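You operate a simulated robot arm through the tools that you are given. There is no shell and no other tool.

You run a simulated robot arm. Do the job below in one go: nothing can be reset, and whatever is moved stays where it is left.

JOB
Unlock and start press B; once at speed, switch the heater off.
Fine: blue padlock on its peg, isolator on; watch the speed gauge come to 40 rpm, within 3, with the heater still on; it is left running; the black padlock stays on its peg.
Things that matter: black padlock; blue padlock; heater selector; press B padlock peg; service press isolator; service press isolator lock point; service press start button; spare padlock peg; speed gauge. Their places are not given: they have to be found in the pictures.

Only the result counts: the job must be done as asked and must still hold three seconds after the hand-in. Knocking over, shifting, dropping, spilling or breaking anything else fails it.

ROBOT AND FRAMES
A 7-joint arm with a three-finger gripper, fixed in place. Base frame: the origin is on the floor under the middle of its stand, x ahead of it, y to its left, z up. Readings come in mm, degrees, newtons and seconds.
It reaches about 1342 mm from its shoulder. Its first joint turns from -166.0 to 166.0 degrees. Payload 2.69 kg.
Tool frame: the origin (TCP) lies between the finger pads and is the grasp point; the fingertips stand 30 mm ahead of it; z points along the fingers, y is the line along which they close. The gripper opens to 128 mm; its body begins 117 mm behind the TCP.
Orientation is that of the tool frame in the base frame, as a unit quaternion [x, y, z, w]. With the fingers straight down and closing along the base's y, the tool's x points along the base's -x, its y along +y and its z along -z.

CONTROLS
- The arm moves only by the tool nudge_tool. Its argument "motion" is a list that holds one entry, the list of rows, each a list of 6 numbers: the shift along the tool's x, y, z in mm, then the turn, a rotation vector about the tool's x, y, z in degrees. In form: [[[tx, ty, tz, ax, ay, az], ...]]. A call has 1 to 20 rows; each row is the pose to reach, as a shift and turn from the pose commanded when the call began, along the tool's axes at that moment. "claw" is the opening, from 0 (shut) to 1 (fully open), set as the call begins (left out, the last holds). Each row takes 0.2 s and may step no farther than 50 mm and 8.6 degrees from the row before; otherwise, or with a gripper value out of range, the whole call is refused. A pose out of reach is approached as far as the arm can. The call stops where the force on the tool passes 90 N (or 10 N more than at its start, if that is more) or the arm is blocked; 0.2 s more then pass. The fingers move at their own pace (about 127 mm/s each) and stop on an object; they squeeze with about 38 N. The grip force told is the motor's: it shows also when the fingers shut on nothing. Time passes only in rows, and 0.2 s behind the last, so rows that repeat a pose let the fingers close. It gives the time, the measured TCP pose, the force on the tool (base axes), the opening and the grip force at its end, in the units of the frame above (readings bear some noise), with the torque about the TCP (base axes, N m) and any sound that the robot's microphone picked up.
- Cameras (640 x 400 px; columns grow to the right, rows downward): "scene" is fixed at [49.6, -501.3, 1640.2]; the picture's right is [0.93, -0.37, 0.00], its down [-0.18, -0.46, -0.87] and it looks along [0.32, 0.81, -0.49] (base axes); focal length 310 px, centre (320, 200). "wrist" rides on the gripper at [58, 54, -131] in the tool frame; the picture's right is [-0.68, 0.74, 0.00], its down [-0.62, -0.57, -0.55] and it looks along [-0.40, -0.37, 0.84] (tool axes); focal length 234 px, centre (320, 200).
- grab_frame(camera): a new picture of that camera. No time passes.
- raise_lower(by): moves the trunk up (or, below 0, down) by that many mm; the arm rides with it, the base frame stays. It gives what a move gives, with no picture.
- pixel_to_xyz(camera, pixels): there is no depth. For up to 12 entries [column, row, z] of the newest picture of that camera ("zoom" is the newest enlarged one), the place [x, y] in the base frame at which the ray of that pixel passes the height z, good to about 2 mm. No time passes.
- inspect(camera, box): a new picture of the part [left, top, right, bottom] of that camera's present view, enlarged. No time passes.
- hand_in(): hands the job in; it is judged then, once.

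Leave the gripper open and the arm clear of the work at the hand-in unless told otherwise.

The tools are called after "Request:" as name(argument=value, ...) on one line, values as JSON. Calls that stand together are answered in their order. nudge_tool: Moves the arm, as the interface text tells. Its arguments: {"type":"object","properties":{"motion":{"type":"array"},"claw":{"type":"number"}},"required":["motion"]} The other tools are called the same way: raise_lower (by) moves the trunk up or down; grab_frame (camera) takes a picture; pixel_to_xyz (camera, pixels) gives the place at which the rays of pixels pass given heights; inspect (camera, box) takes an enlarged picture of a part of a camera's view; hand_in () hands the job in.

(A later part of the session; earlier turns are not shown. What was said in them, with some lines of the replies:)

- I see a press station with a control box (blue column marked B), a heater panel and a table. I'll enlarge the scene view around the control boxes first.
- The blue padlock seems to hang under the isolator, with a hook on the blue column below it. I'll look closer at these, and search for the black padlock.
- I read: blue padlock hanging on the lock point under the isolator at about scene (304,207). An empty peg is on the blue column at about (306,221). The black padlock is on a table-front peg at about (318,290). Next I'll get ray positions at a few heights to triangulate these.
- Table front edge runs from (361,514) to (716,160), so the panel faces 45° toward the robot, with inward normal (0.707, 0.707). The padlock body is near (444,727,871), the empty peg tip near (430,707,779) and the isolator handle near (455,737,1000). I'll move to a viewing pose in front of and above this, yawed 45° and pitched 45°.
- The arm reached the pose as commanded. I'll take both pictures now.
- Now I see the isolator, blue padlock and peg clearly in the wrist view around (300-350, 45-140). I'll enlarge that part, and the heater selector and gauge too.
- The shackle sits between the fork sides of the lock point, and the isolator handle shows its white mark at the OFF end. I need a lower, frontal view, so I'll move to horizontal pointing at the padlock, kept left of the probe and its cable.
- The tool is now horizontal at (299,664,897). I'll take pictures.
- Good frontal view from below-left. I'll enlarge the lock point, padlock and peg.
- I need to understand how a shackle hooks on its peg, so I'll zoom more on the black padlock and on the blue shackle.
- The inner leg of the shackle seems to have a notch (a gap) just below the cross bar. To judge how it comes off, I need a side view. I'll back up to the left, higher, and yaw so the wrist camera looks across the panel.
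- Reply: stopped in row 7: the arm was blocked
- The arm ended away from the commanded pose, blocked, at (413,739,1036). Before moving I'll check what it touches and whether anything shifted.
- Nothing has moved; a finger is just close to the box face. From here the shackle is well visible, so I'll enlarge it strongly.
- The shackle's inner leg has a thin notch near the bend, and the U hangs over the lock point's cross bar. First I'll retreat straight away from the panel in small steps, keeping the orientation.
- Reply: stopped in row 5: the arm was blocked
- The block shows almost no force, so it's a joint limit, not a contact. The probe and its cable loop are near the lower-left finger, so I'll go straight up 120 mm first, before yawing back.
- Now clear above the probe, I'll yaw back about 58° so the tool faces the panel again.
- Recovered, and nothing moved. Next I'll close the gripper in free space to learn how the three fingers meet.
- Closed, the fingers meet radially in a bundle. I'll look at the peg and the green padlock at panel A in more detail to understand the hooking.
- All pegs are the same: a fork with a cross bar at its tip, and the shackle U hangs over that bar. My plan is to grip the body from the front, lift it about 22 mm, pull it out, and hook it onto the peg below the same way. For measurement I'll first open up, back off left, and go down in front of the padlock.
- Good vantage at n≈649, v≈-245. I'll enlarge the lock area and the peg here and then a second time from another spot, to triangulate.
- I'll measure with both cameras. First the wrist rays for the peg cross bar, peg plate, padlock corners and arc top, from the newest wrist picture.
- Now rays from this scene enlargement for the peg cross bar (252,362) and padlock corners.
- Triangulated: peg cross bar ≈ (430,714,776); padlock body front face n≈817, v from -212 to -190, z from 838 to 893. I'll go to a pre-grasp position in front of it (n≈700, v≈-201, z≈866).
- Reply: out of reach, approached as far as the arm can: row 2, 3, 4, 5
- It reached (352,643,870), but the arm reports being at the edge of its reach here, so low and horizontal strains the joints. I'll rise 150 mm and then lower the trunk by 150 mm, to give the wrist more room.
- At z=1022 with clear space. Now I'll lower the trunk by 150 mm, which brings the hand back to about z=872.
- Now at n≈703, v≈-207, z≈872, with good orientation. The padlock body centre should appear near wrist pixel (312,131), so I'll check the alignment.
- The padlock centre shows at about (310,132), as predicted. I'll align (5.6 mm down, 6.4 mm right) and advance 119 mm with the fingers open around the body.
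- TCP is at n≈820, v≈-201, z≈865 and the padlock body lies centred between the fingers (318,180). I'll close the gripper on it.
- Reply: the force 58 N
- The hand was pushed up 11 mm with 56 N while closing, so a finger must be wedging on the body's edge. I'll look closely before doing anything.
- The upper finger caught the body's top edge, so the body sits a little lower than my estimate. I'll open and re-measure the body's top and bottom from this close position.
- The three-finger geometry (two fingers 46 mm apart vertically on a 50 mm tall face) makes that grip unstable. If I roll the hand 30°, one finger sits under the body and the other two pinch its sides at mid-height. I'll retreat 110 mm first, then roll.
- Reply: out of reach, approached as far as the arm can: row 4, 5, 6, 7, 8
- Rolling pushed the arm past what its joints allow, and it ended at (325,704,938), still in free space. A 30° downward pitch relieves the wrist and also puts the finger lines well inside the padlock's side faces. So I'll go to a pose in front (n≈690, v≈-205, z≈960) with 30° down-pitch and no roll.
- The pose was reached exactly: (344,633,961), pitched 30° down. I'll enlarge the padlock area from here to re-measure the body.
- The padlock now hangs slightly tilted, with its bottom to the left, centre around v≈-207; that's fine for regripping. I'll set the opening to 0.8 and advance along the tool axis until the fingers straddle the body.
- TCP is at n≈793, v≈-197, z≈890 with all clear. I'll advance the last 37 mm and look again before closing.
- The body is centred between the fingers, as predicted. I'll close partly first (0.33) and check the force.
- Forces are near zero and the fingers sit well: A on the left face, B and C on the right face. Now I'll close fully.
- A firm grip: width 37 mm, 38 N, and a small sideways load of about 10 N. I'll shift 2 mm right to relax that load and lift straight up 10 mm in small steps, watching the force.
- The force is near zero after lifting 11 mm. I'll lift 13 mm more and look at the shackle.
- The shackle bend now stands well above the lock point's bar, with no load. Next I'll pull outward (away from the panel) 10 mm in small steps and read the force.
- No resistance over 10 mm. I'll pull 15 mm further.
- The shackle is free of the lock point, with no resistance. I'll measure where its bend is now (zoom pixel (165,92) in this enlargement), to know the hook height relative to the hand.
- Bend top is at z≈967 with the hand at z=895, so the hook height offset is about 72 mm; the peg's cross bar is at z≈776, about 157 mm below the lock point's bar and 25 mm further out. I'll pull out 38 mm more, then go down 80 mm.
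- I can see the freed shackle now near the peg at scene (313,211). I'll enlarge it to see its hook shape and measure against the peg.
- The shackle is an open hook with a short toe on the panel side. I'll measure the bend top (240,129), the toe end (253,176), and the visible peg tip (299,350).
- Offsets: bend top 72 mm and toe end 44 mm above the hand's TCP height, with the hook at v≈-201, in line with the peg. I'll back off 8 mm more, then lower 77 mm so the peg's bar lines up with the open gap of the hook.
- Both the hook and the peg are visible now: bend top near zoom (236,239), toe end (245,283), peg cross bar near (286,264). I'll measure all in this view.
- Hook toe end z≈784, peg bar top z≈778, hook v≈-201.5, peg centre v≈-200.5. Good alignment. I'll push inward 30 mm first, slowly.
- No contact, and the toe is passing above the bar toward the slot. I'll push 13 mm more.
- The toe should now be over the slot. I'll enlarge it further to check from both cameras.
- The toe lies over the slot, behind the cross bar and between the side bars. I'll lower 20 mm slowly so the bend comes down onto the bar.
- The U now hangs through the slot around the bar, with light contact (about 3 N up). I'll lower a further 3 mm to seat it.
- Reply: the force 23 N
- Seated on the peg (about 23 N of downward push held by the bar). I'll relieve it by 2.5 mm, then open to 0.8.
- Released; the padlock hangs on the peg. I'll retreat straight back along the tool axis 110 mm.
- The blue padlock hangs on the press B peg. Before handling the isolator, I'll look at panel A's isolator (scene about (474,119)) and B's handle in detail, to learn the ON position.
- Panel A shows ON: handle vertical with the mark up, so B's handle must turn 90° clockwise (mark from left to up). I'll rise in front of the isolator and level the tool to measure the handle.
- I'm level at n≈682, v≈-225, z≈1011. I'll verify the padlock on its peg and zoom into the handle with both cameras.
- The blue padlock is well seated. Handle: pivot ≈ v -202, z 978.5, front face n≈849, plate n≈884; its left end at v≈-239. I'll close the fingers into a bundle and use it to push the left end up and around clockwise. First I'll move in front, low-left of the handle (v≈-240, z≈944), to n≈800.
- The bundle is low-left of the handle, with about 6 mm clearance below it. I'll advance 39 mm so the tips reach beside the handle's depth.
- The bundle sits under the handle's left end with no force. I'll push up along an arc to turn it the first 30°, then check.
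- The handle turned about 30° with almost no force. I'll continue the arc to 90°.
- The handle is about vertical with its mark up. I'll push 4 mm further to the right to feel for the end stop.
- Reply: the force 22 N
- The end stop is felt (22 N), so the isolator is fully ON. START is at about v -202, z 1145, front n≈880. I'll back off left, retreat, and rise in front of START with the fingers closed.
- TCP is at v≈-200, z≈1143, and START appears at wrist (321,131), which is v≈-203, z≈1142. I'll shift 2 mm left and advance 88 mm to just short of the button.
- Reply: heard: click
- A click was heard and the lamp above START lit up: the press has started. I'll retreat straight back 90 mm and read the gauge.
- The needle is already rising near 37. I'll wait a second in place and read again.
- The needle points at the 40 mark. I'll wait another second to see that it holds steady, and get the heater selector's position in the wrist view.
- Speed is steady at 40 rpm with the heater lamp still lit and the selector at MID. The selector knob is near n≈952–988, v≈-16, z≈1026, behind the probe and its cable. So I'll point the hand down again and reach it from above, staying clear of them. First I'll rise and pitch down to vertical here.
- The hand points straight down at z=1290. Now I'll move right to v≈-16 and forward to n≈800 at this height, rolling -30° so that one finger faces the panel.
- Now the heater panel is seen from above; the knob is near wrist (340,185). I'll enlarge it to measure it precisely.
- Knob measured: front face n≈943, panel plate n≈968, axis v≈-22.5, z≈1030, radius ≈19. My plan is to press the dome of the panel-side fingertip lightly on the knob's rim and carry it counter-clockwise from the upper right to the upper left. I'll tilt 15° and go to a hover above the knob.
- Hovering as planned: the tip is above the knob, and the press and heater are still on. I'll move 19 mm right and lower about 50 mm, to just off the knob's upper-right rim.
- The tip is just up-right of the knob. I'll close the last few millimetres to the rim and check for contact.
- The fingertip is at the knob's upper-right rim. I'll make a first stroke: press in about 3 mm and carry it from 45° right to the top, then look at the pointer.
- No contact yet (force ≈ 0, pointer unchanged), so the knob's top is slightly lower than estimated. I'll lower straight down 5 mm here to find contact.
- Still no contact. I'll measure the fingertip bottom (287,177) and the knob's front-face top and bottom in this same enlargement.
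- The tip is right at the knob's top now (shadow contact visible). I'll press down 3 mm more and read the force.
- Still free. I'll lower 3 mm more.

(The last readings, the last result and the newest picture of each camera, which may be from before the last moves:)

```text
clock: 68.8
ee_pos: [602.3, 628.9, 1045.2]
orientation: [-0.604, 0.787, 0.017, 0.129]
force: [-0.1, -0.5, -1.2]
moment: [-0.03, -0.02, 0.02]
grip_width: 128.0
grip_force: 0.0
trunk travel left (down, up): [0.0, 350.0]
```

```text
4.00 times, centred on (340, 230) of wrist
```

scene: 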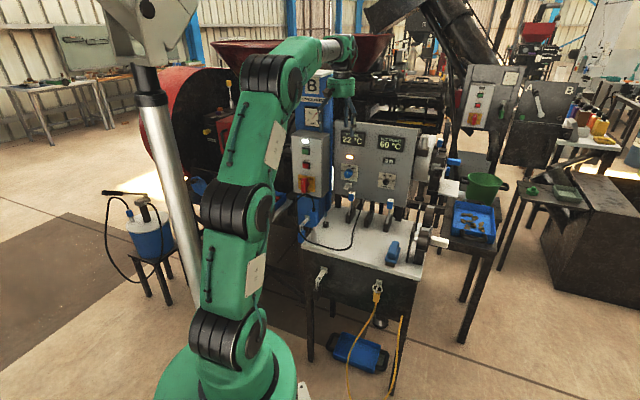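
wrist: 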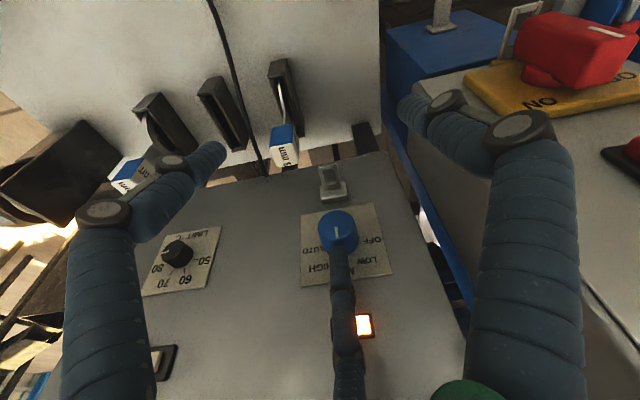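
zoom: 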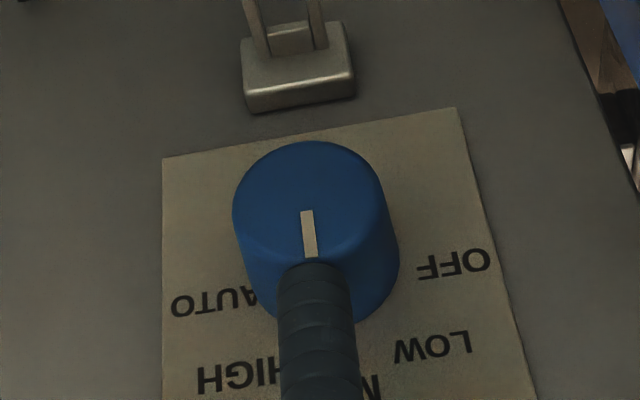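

The open fingertip evidently sits less far forward than I assumed: it's in front of the knob's face (n≈935), not on its rim. I'll rise 15 mm, move 18 mm toward the panel and 16 mm right, then come down to just off the upper-right rim.

Request:
nudge_tool(motion=[[[-3.36, -1.94, -14.5, 0, 0, 0], [-6.9, -13.2, -12.1, 0, 0, 0], [-10.4, -24.5, -9.8, 0, 0, 0], [-8.6, -23.4, -2, 0, 0, 0], [-6.8, -22.4, 5.8, 0, 0, 0], [-6.8, -22.4, 5.8, 0, 0, 0]]])

Request:
inspect(camera="scene", box=[335, 155, 367, 190])

Request:
inspect(camera="wrist", box=[300, 180, 400, 300])

```text
clock: 70.2
ee_pos: [626.9, 630.3, 1044.2]
orientation: [-0.604, 0.786, 0.017, 0.129]
force: [-0.5, 0.2, -0.5]
moment: [-0.06, 0.03, -0.05]
grip_width: 128.4
grip_force: 0.2
trunk travel left (down, up): [0.0, 350.0]
```

```text
11.43 times, centred on (351, 172) of scene
```

zoom: 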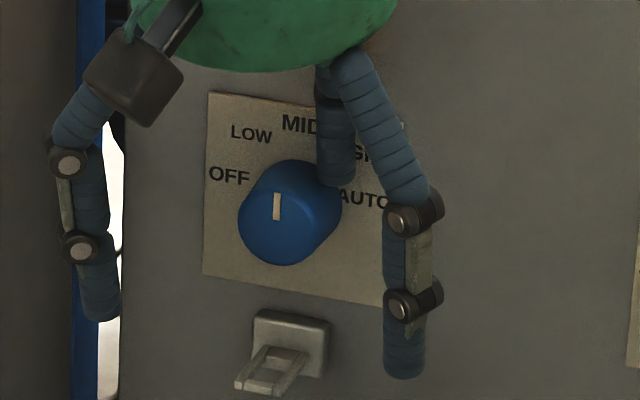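

```text
3.33 times, centred on (350, 240) of wrist
```

zoom: 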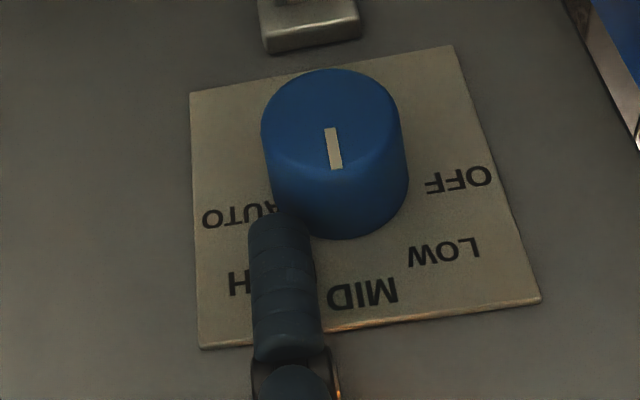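

Now the tip is at the right depth, beside the knob's upper-right. I'll press diagonally in toward the rim and read the force.

Request:
nudge_tool(motion=[[[0.3, 1, 2.9, 0, 0, 0], [0.65, 2, 5.8, 0, 0, 0], [0.97, 2.98, 8.69, 0, 0, 0], [0.97, 2.98, 8.69, 0, 0, 0]]])

Request:
inspect(camera="scene", box=[335, 155, 367, 190])

Request:
inspect(camera="wrist", box=[300, 180, 400, 300])

```text
clock: 71.2
ee_pos: [627.9, 630.4, 1039.7]
orientation: [-0.604, 0.786, 0.017, 0.132]
force: [12.1, -15.3, 32.4]
moment: [1.99, -1.51, -0.87]
grip_width: 128.7
grip_force: 0.6
trunk travel left (down, up): [0.0, 350.0]
```

```text
11.43 times, centred on (351, 172) of scene
```

zoom: 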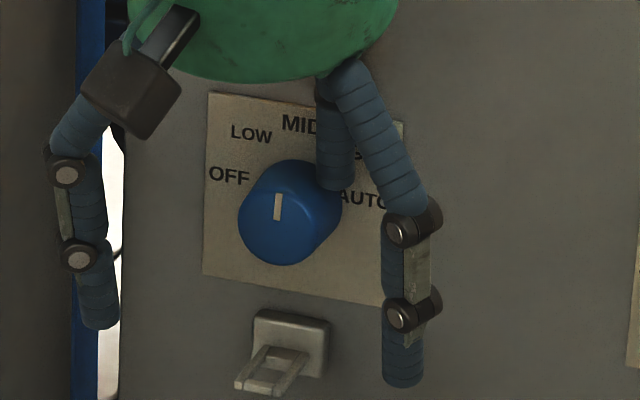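

```text
3.33 times, centred on (350, 240) of wrist
```

zoom: 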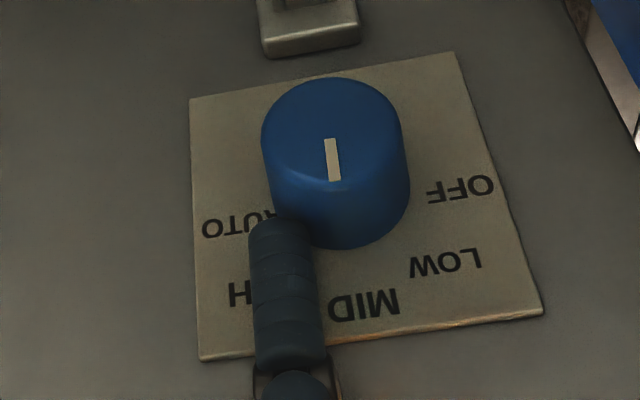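

Contact: about 38 N with the normal up-right, as wanted. I'll ease the pressure a little and carry the rim counter-clockwise to the top, then check the pointer.

Request:
nudge_tool(motion=[[[-0.76, -0.44, -3.28, 0, 0, 0], [-3.39, 2.66, -5.99, 0, 0, 0], [-6.06, 6.2, -8.02, 0, 0, 0], [-8.7, 10.1, -9.27, 0, 0, 0], [-11.24, 14.3, -9.66, 0, 0, 0]]])

Request:
inspect(camera="scene", box=[335, 155, 367, 190])

Request:
inspect(camera="wrist", box=[300, 180, 400, 300])

```text
clock: 72.4
ee_pos: [613.3, 643.2, 1043.8]
orientation: [-0.604, 0.787, 0.016, 0.128]
force: [2.4, -1.2, 11.1]
moment: [0.5, -0.59, -0.12]
grip_width: 129.4
grip_force: 0.0
trunk travel left (down, up): [0.0, 350.0]
```

```text
11.43 times, centred on (351, 172) of scene
```

zoom: 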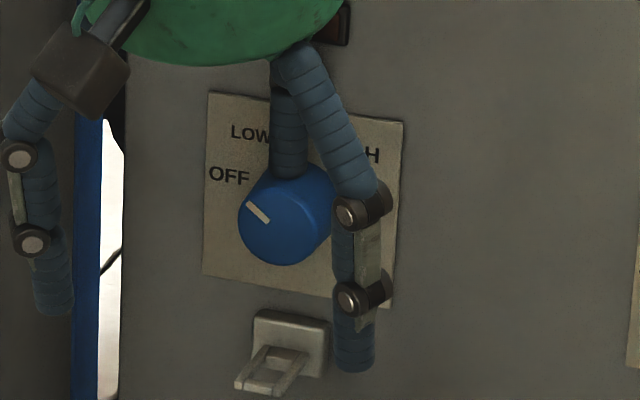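

```text
3.33 times, centred on (350, 240) of wrist
```

zoom: 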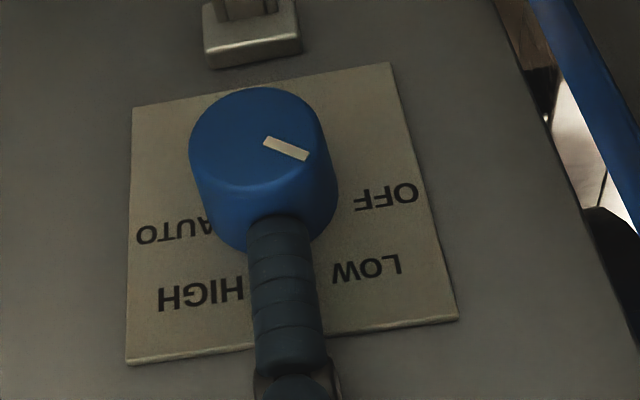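

It works: the pointer moved about 47° counter-clockwise, now near LOW. I'll continue the same stroke over the top to the left side, to bring it to OFF.

Request:
nudge_tool(motion=[[[-2.36, 4.29, 0.39, 0, 0, 0], [-4.42, 8.53, 1.64, 0, 0, 0], [-6.15, 12.61, 3.67, 0, 0, 0], [-7.52, 16.44, 6.38, 0, 0, 0]]])

Request:
inspect(camera="scene", box=[335, 155, 367, 190])

Request:
inspect(camera="wrist", box=[270, 170, 370, 290])

```text
clock: 73.4
ee_pos: [599.0, 657.6, 1037.6]
orientation: [-0.604, 0.786, 0.016, 0.128]
force: [-1.1, 1.6, 0.8]
moment: [0.04, -0.11, 0.17]
grip_width: 129.6
grip_force: 0.0
trunk travel left (down, up): [0.0, 350.0]
```

```text
11.43 times, centred on (351, 172) of scene
```

zoom: 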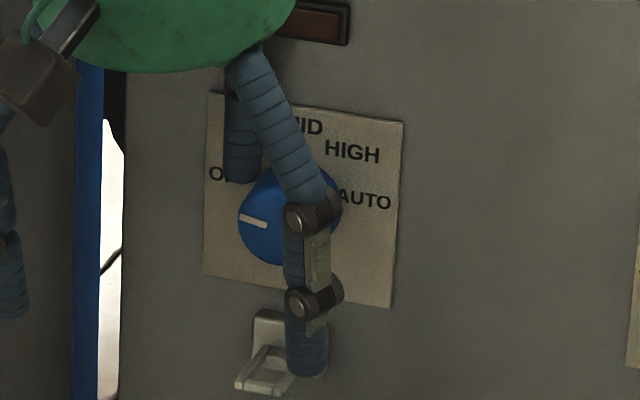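

```text
3.33 times, centred on (320, 230) of wrist
```

zoom: 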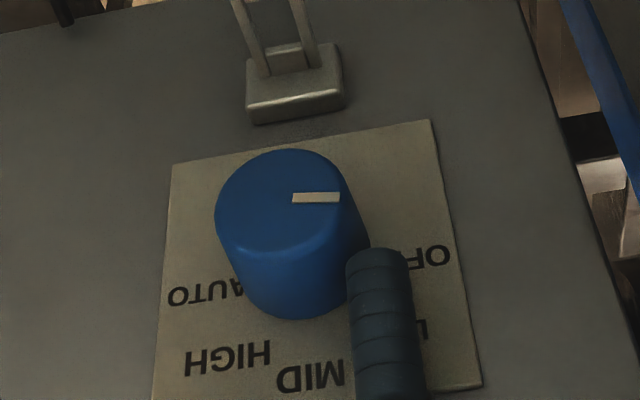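

The pointer is now nearly at OFF (about 80–85°) and the heater lamp is dark. I'll carry the rim a bit further down the left side to reach the OFF position fully.

Request:
nudge_tool(motion=[[[-0.3, 2.1, 2.8, 0, 0, 0], [-0.73, 4.31, 5.7, 0, 0, 0], [-0.73, 4.31, 5.7, 0, 0, 0]]])

Request:
inspect(camera="scene", box=[335, 155, 367, 190])

Request:
inspect(camera="wrist", box=[270, 170, 370, 290])

```text
clock: 74.2
ee_pos: [597.1, 658.8, 1031.6]
orientation: [-0.604, 0.786, 0.016, 0.128]
force: [-1.2, 0.9, 2.1]
moment: [0.08, -0.11, 0.16]
grip_width: 129.5
grip_force: 0.1
trunk travel left (down, up): [0.0, 350.0]
```

```text
11.43 times, centred on (351, 172) of scene
```

zoom: 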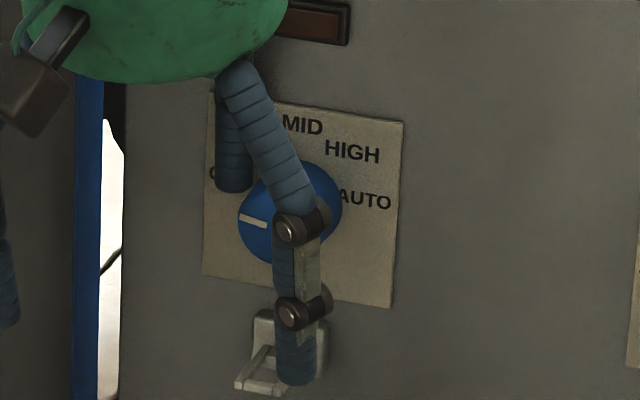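

```text
3.33 times, centred on (320, 230) of wrist
```

zoom: 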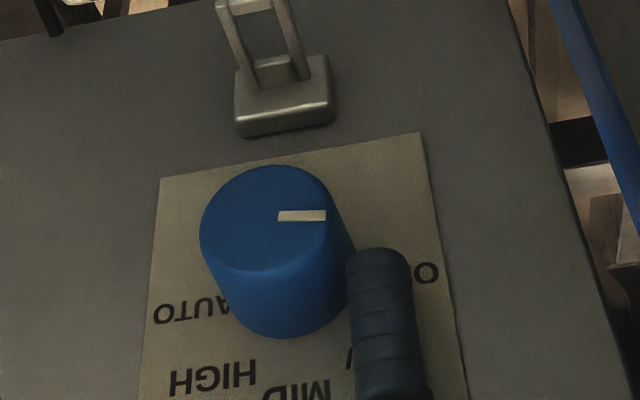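

The pointer hasn't moved further, lies toward the OFF label, and the lamp is off, so it has settled at OFF. I'll lift the fingertip off radially, then back away up and out.

Request:
nudge_tool(motion=[[[-4.19, 4.97, -4.25, 0, 0, 0], [9.37, 14.65, -19.7, 0, 0, 0], [27.7, 25.3, -56.4, 0, 0, 0], [45, 35.2, -98, 0, 0, 0], [45, 35.2, -98, 0, 0, 0]]])

Request:
inspect(camera="scene", box=[335, 150, 367, 190])

Request:
inspect(camera="scene", box=[298, 95, 330, 135])

Request:
grab_frame(camera="wrist")

```text
clock: 75.4
ee_pos: [532.5, 607.7, 1115.7]
orientation: [-0.604, 0.786, 0.016, 0.13]
force: [-0.8, -1.5, 1.6]
moment: [0.04, -0.04, 0.0]
grip_width: 128.2
grip_force: 0.0
trunk travel left (down, up): [0.0, 350.0]
```

```text
10.00 times, centred on (351, 170) of scene
```

zoom: 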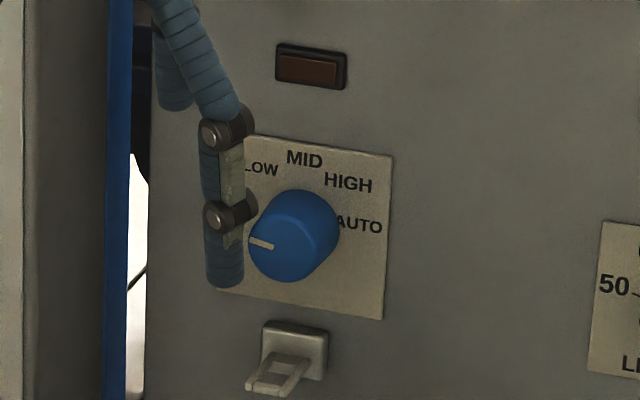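

```text
10.00 times, centred on (314, 115) of scene
```

zoom: 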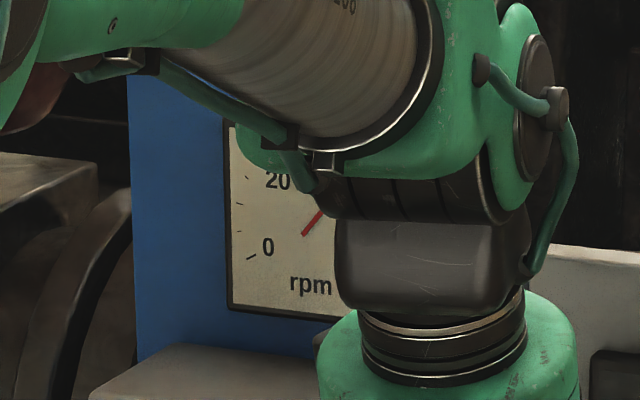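

```text
taken
```

wrist: 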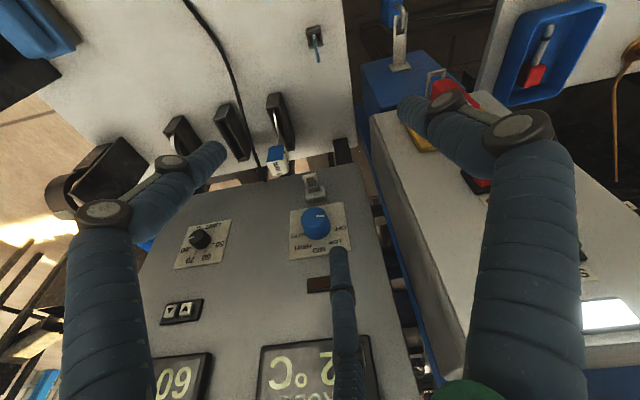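

The selector points to OFF and its lamp is dark. I'll rise clear of the work and then check everything: gauge, isolator and both padlocks.

Request:
nudge_tool(motion=[[[-0.6, -0.3, -41, 0, 0, 0], [-1.2, -0.7, -82, 0, 0, 0], [-1.8, -1, -123, 0, 0, 0], [-2.4, -1.4, -165, 0, 0, 0], [30, 18, -177, 0, 0, 0], [62, 37, -189, 0, 0, 0], [95, 56, -201, 0, 0, 0], [95, 56, -201, 0, 0, 0]]])

Request:
grab_frame(camera="scene")

Request:
inspect(camera="scene", box=[290, 90, 340, 150])

Request:
inspect(camera="scene", box=[280, 140, 380, 240])

Request:
inspect(camera="scene", box=[300, 230, 400, 320])

```text
clock: 77.2
ee_pos: [420.6, 496.9, 1280.3]
orientation: [-0.604, 0.787, 0.016, 0.129]
force: [0.2, -1.0, 0.4]
moment: [0.04, -0.05, 0.0]
grip_width: 128.1
grip_force: 0.0
trunk travel left (down, up): [0.0, 350.0]
```

```text
taken
```

scene: 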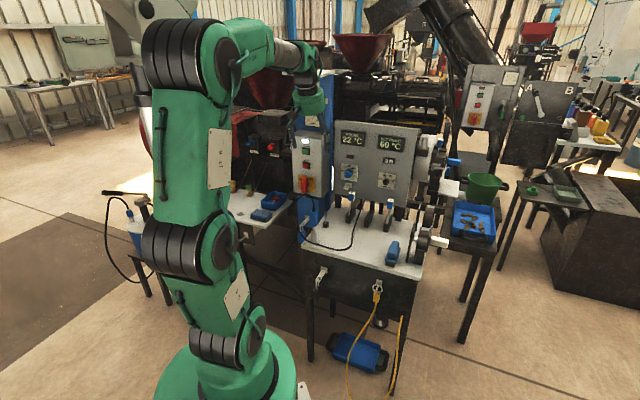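

```text
6.67 times, centred on (315, 120) of scene
```

zoom: 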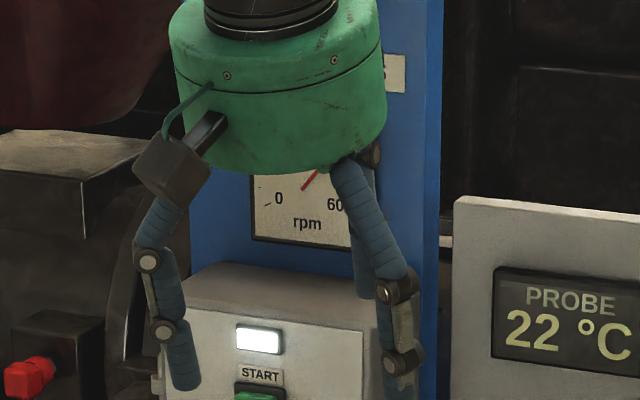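

```text
4.00 times, centred on (330, 190) of scene
```

zoom: 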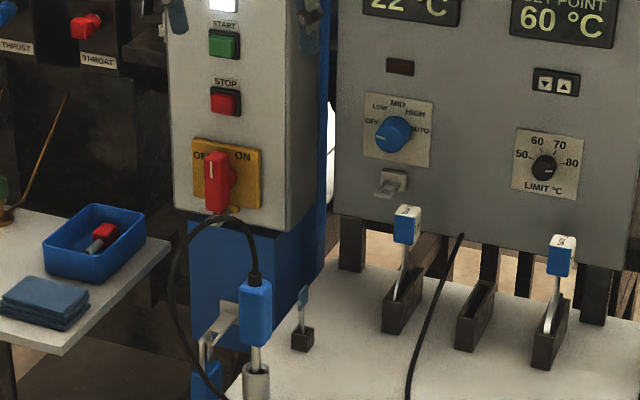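

```text
4.44 times, centred on (350, 275) of scene
```

zoom: 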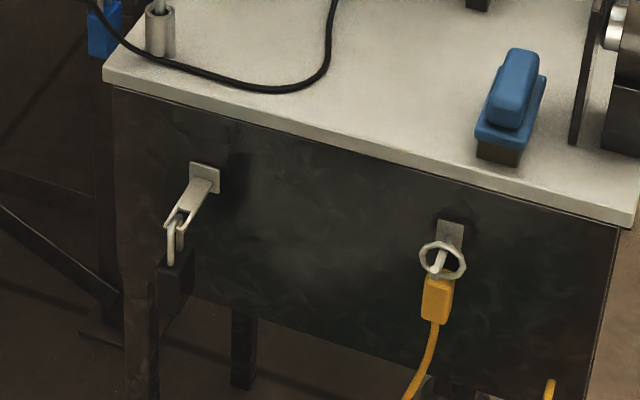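

Isolator ON, heater OFF with its lamp dark, blue padlock on the press B peg and black padlock on its own peg. The hand blocks the gauge from the camera, so I'll raise the trunk back up 150 mm to see it and stand well clear.

Request:
raise_lower(by=150)

Request:
inspect(camera="scene", box=[290, 90, 340, 150])

Request:
inspect(camera="scene", box=[285, 195, 325, 245])

Request:
inspect(camera="scene", box=[335, 150, 375, 190])

```text
clock: 78.9
ee_pos: [420.7, 498.9, 1429.2]
orientation: [-0.604, 0.786, 0.017, 0.128]
force: [-0.5, 0.8, -0.3]
moment: [-0.02, 0.03, 0.01]
grip_width: 128.3
grip_force: 0.1
trunk travel left (down, up): [-150.0, 200.0]
```

```text
6.67 times, centred on (315, 120) of scene
```

zoom: 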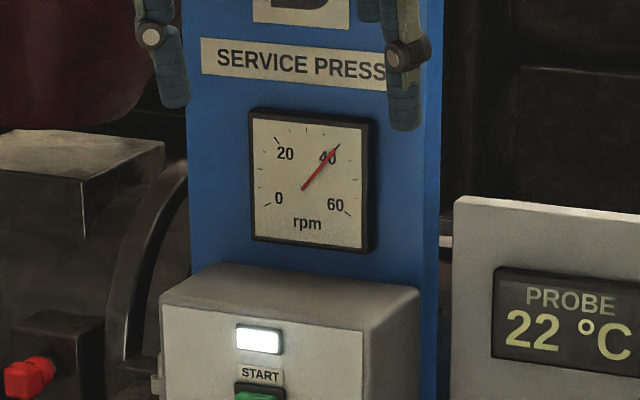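

```text
8.00 times, centred on (305, 220) of scene
```

zoom: 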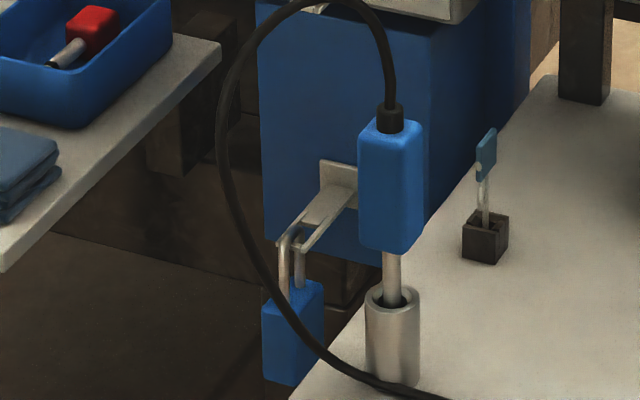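

```text
10.00 times, centred on (355, 170) of scene
```

zoom: 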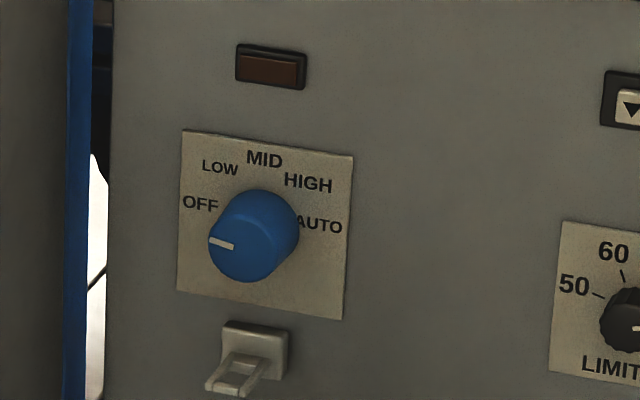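

Everything now reads as asked:
- **Gauge:** steady at 40 rpm, with the press run lamp lit.
- **Isolator:** ON.
- **Heater:** selector at OFF and its lamp dark.
- **Padlocks:** the blue one hangs on the press B peg, and the black one is still on its own peg.
- **Arm:** clear of the work, with the gripper open.

I'll hand the job in.

Request:
hand_in()

```text
The job is handed in.
```

Press B is unlocked, running steadily at 40 rpm, and the heater is off. I've handed the job in, but no verdict has come back yet.

- **Unlocking:** I moved the blue padlock from the isolator lock point to the press B peg. The black padlock stayed on its own peg.
- **Isolator:** I turned it to ON and felt it reach the end stop.
- **Start and speed:** After I pressed START, the gauge came up to 40 rpm and held there for over a second. The heater was still on at MID.
- **Heater:** I then turned the selector from MID to OFF, and its lamp went dark. The gauge still read 40 rpm on the last check.

- **Contacts on the way:** Early on, the arm went off its commanded path and stopped close to the control box; the pictures afterwards showed nothing had moved. My first grip on the blue padlock slipped and left it hanging tilted until I gripped it again.

The gripper is open and the arm is clear of the work.
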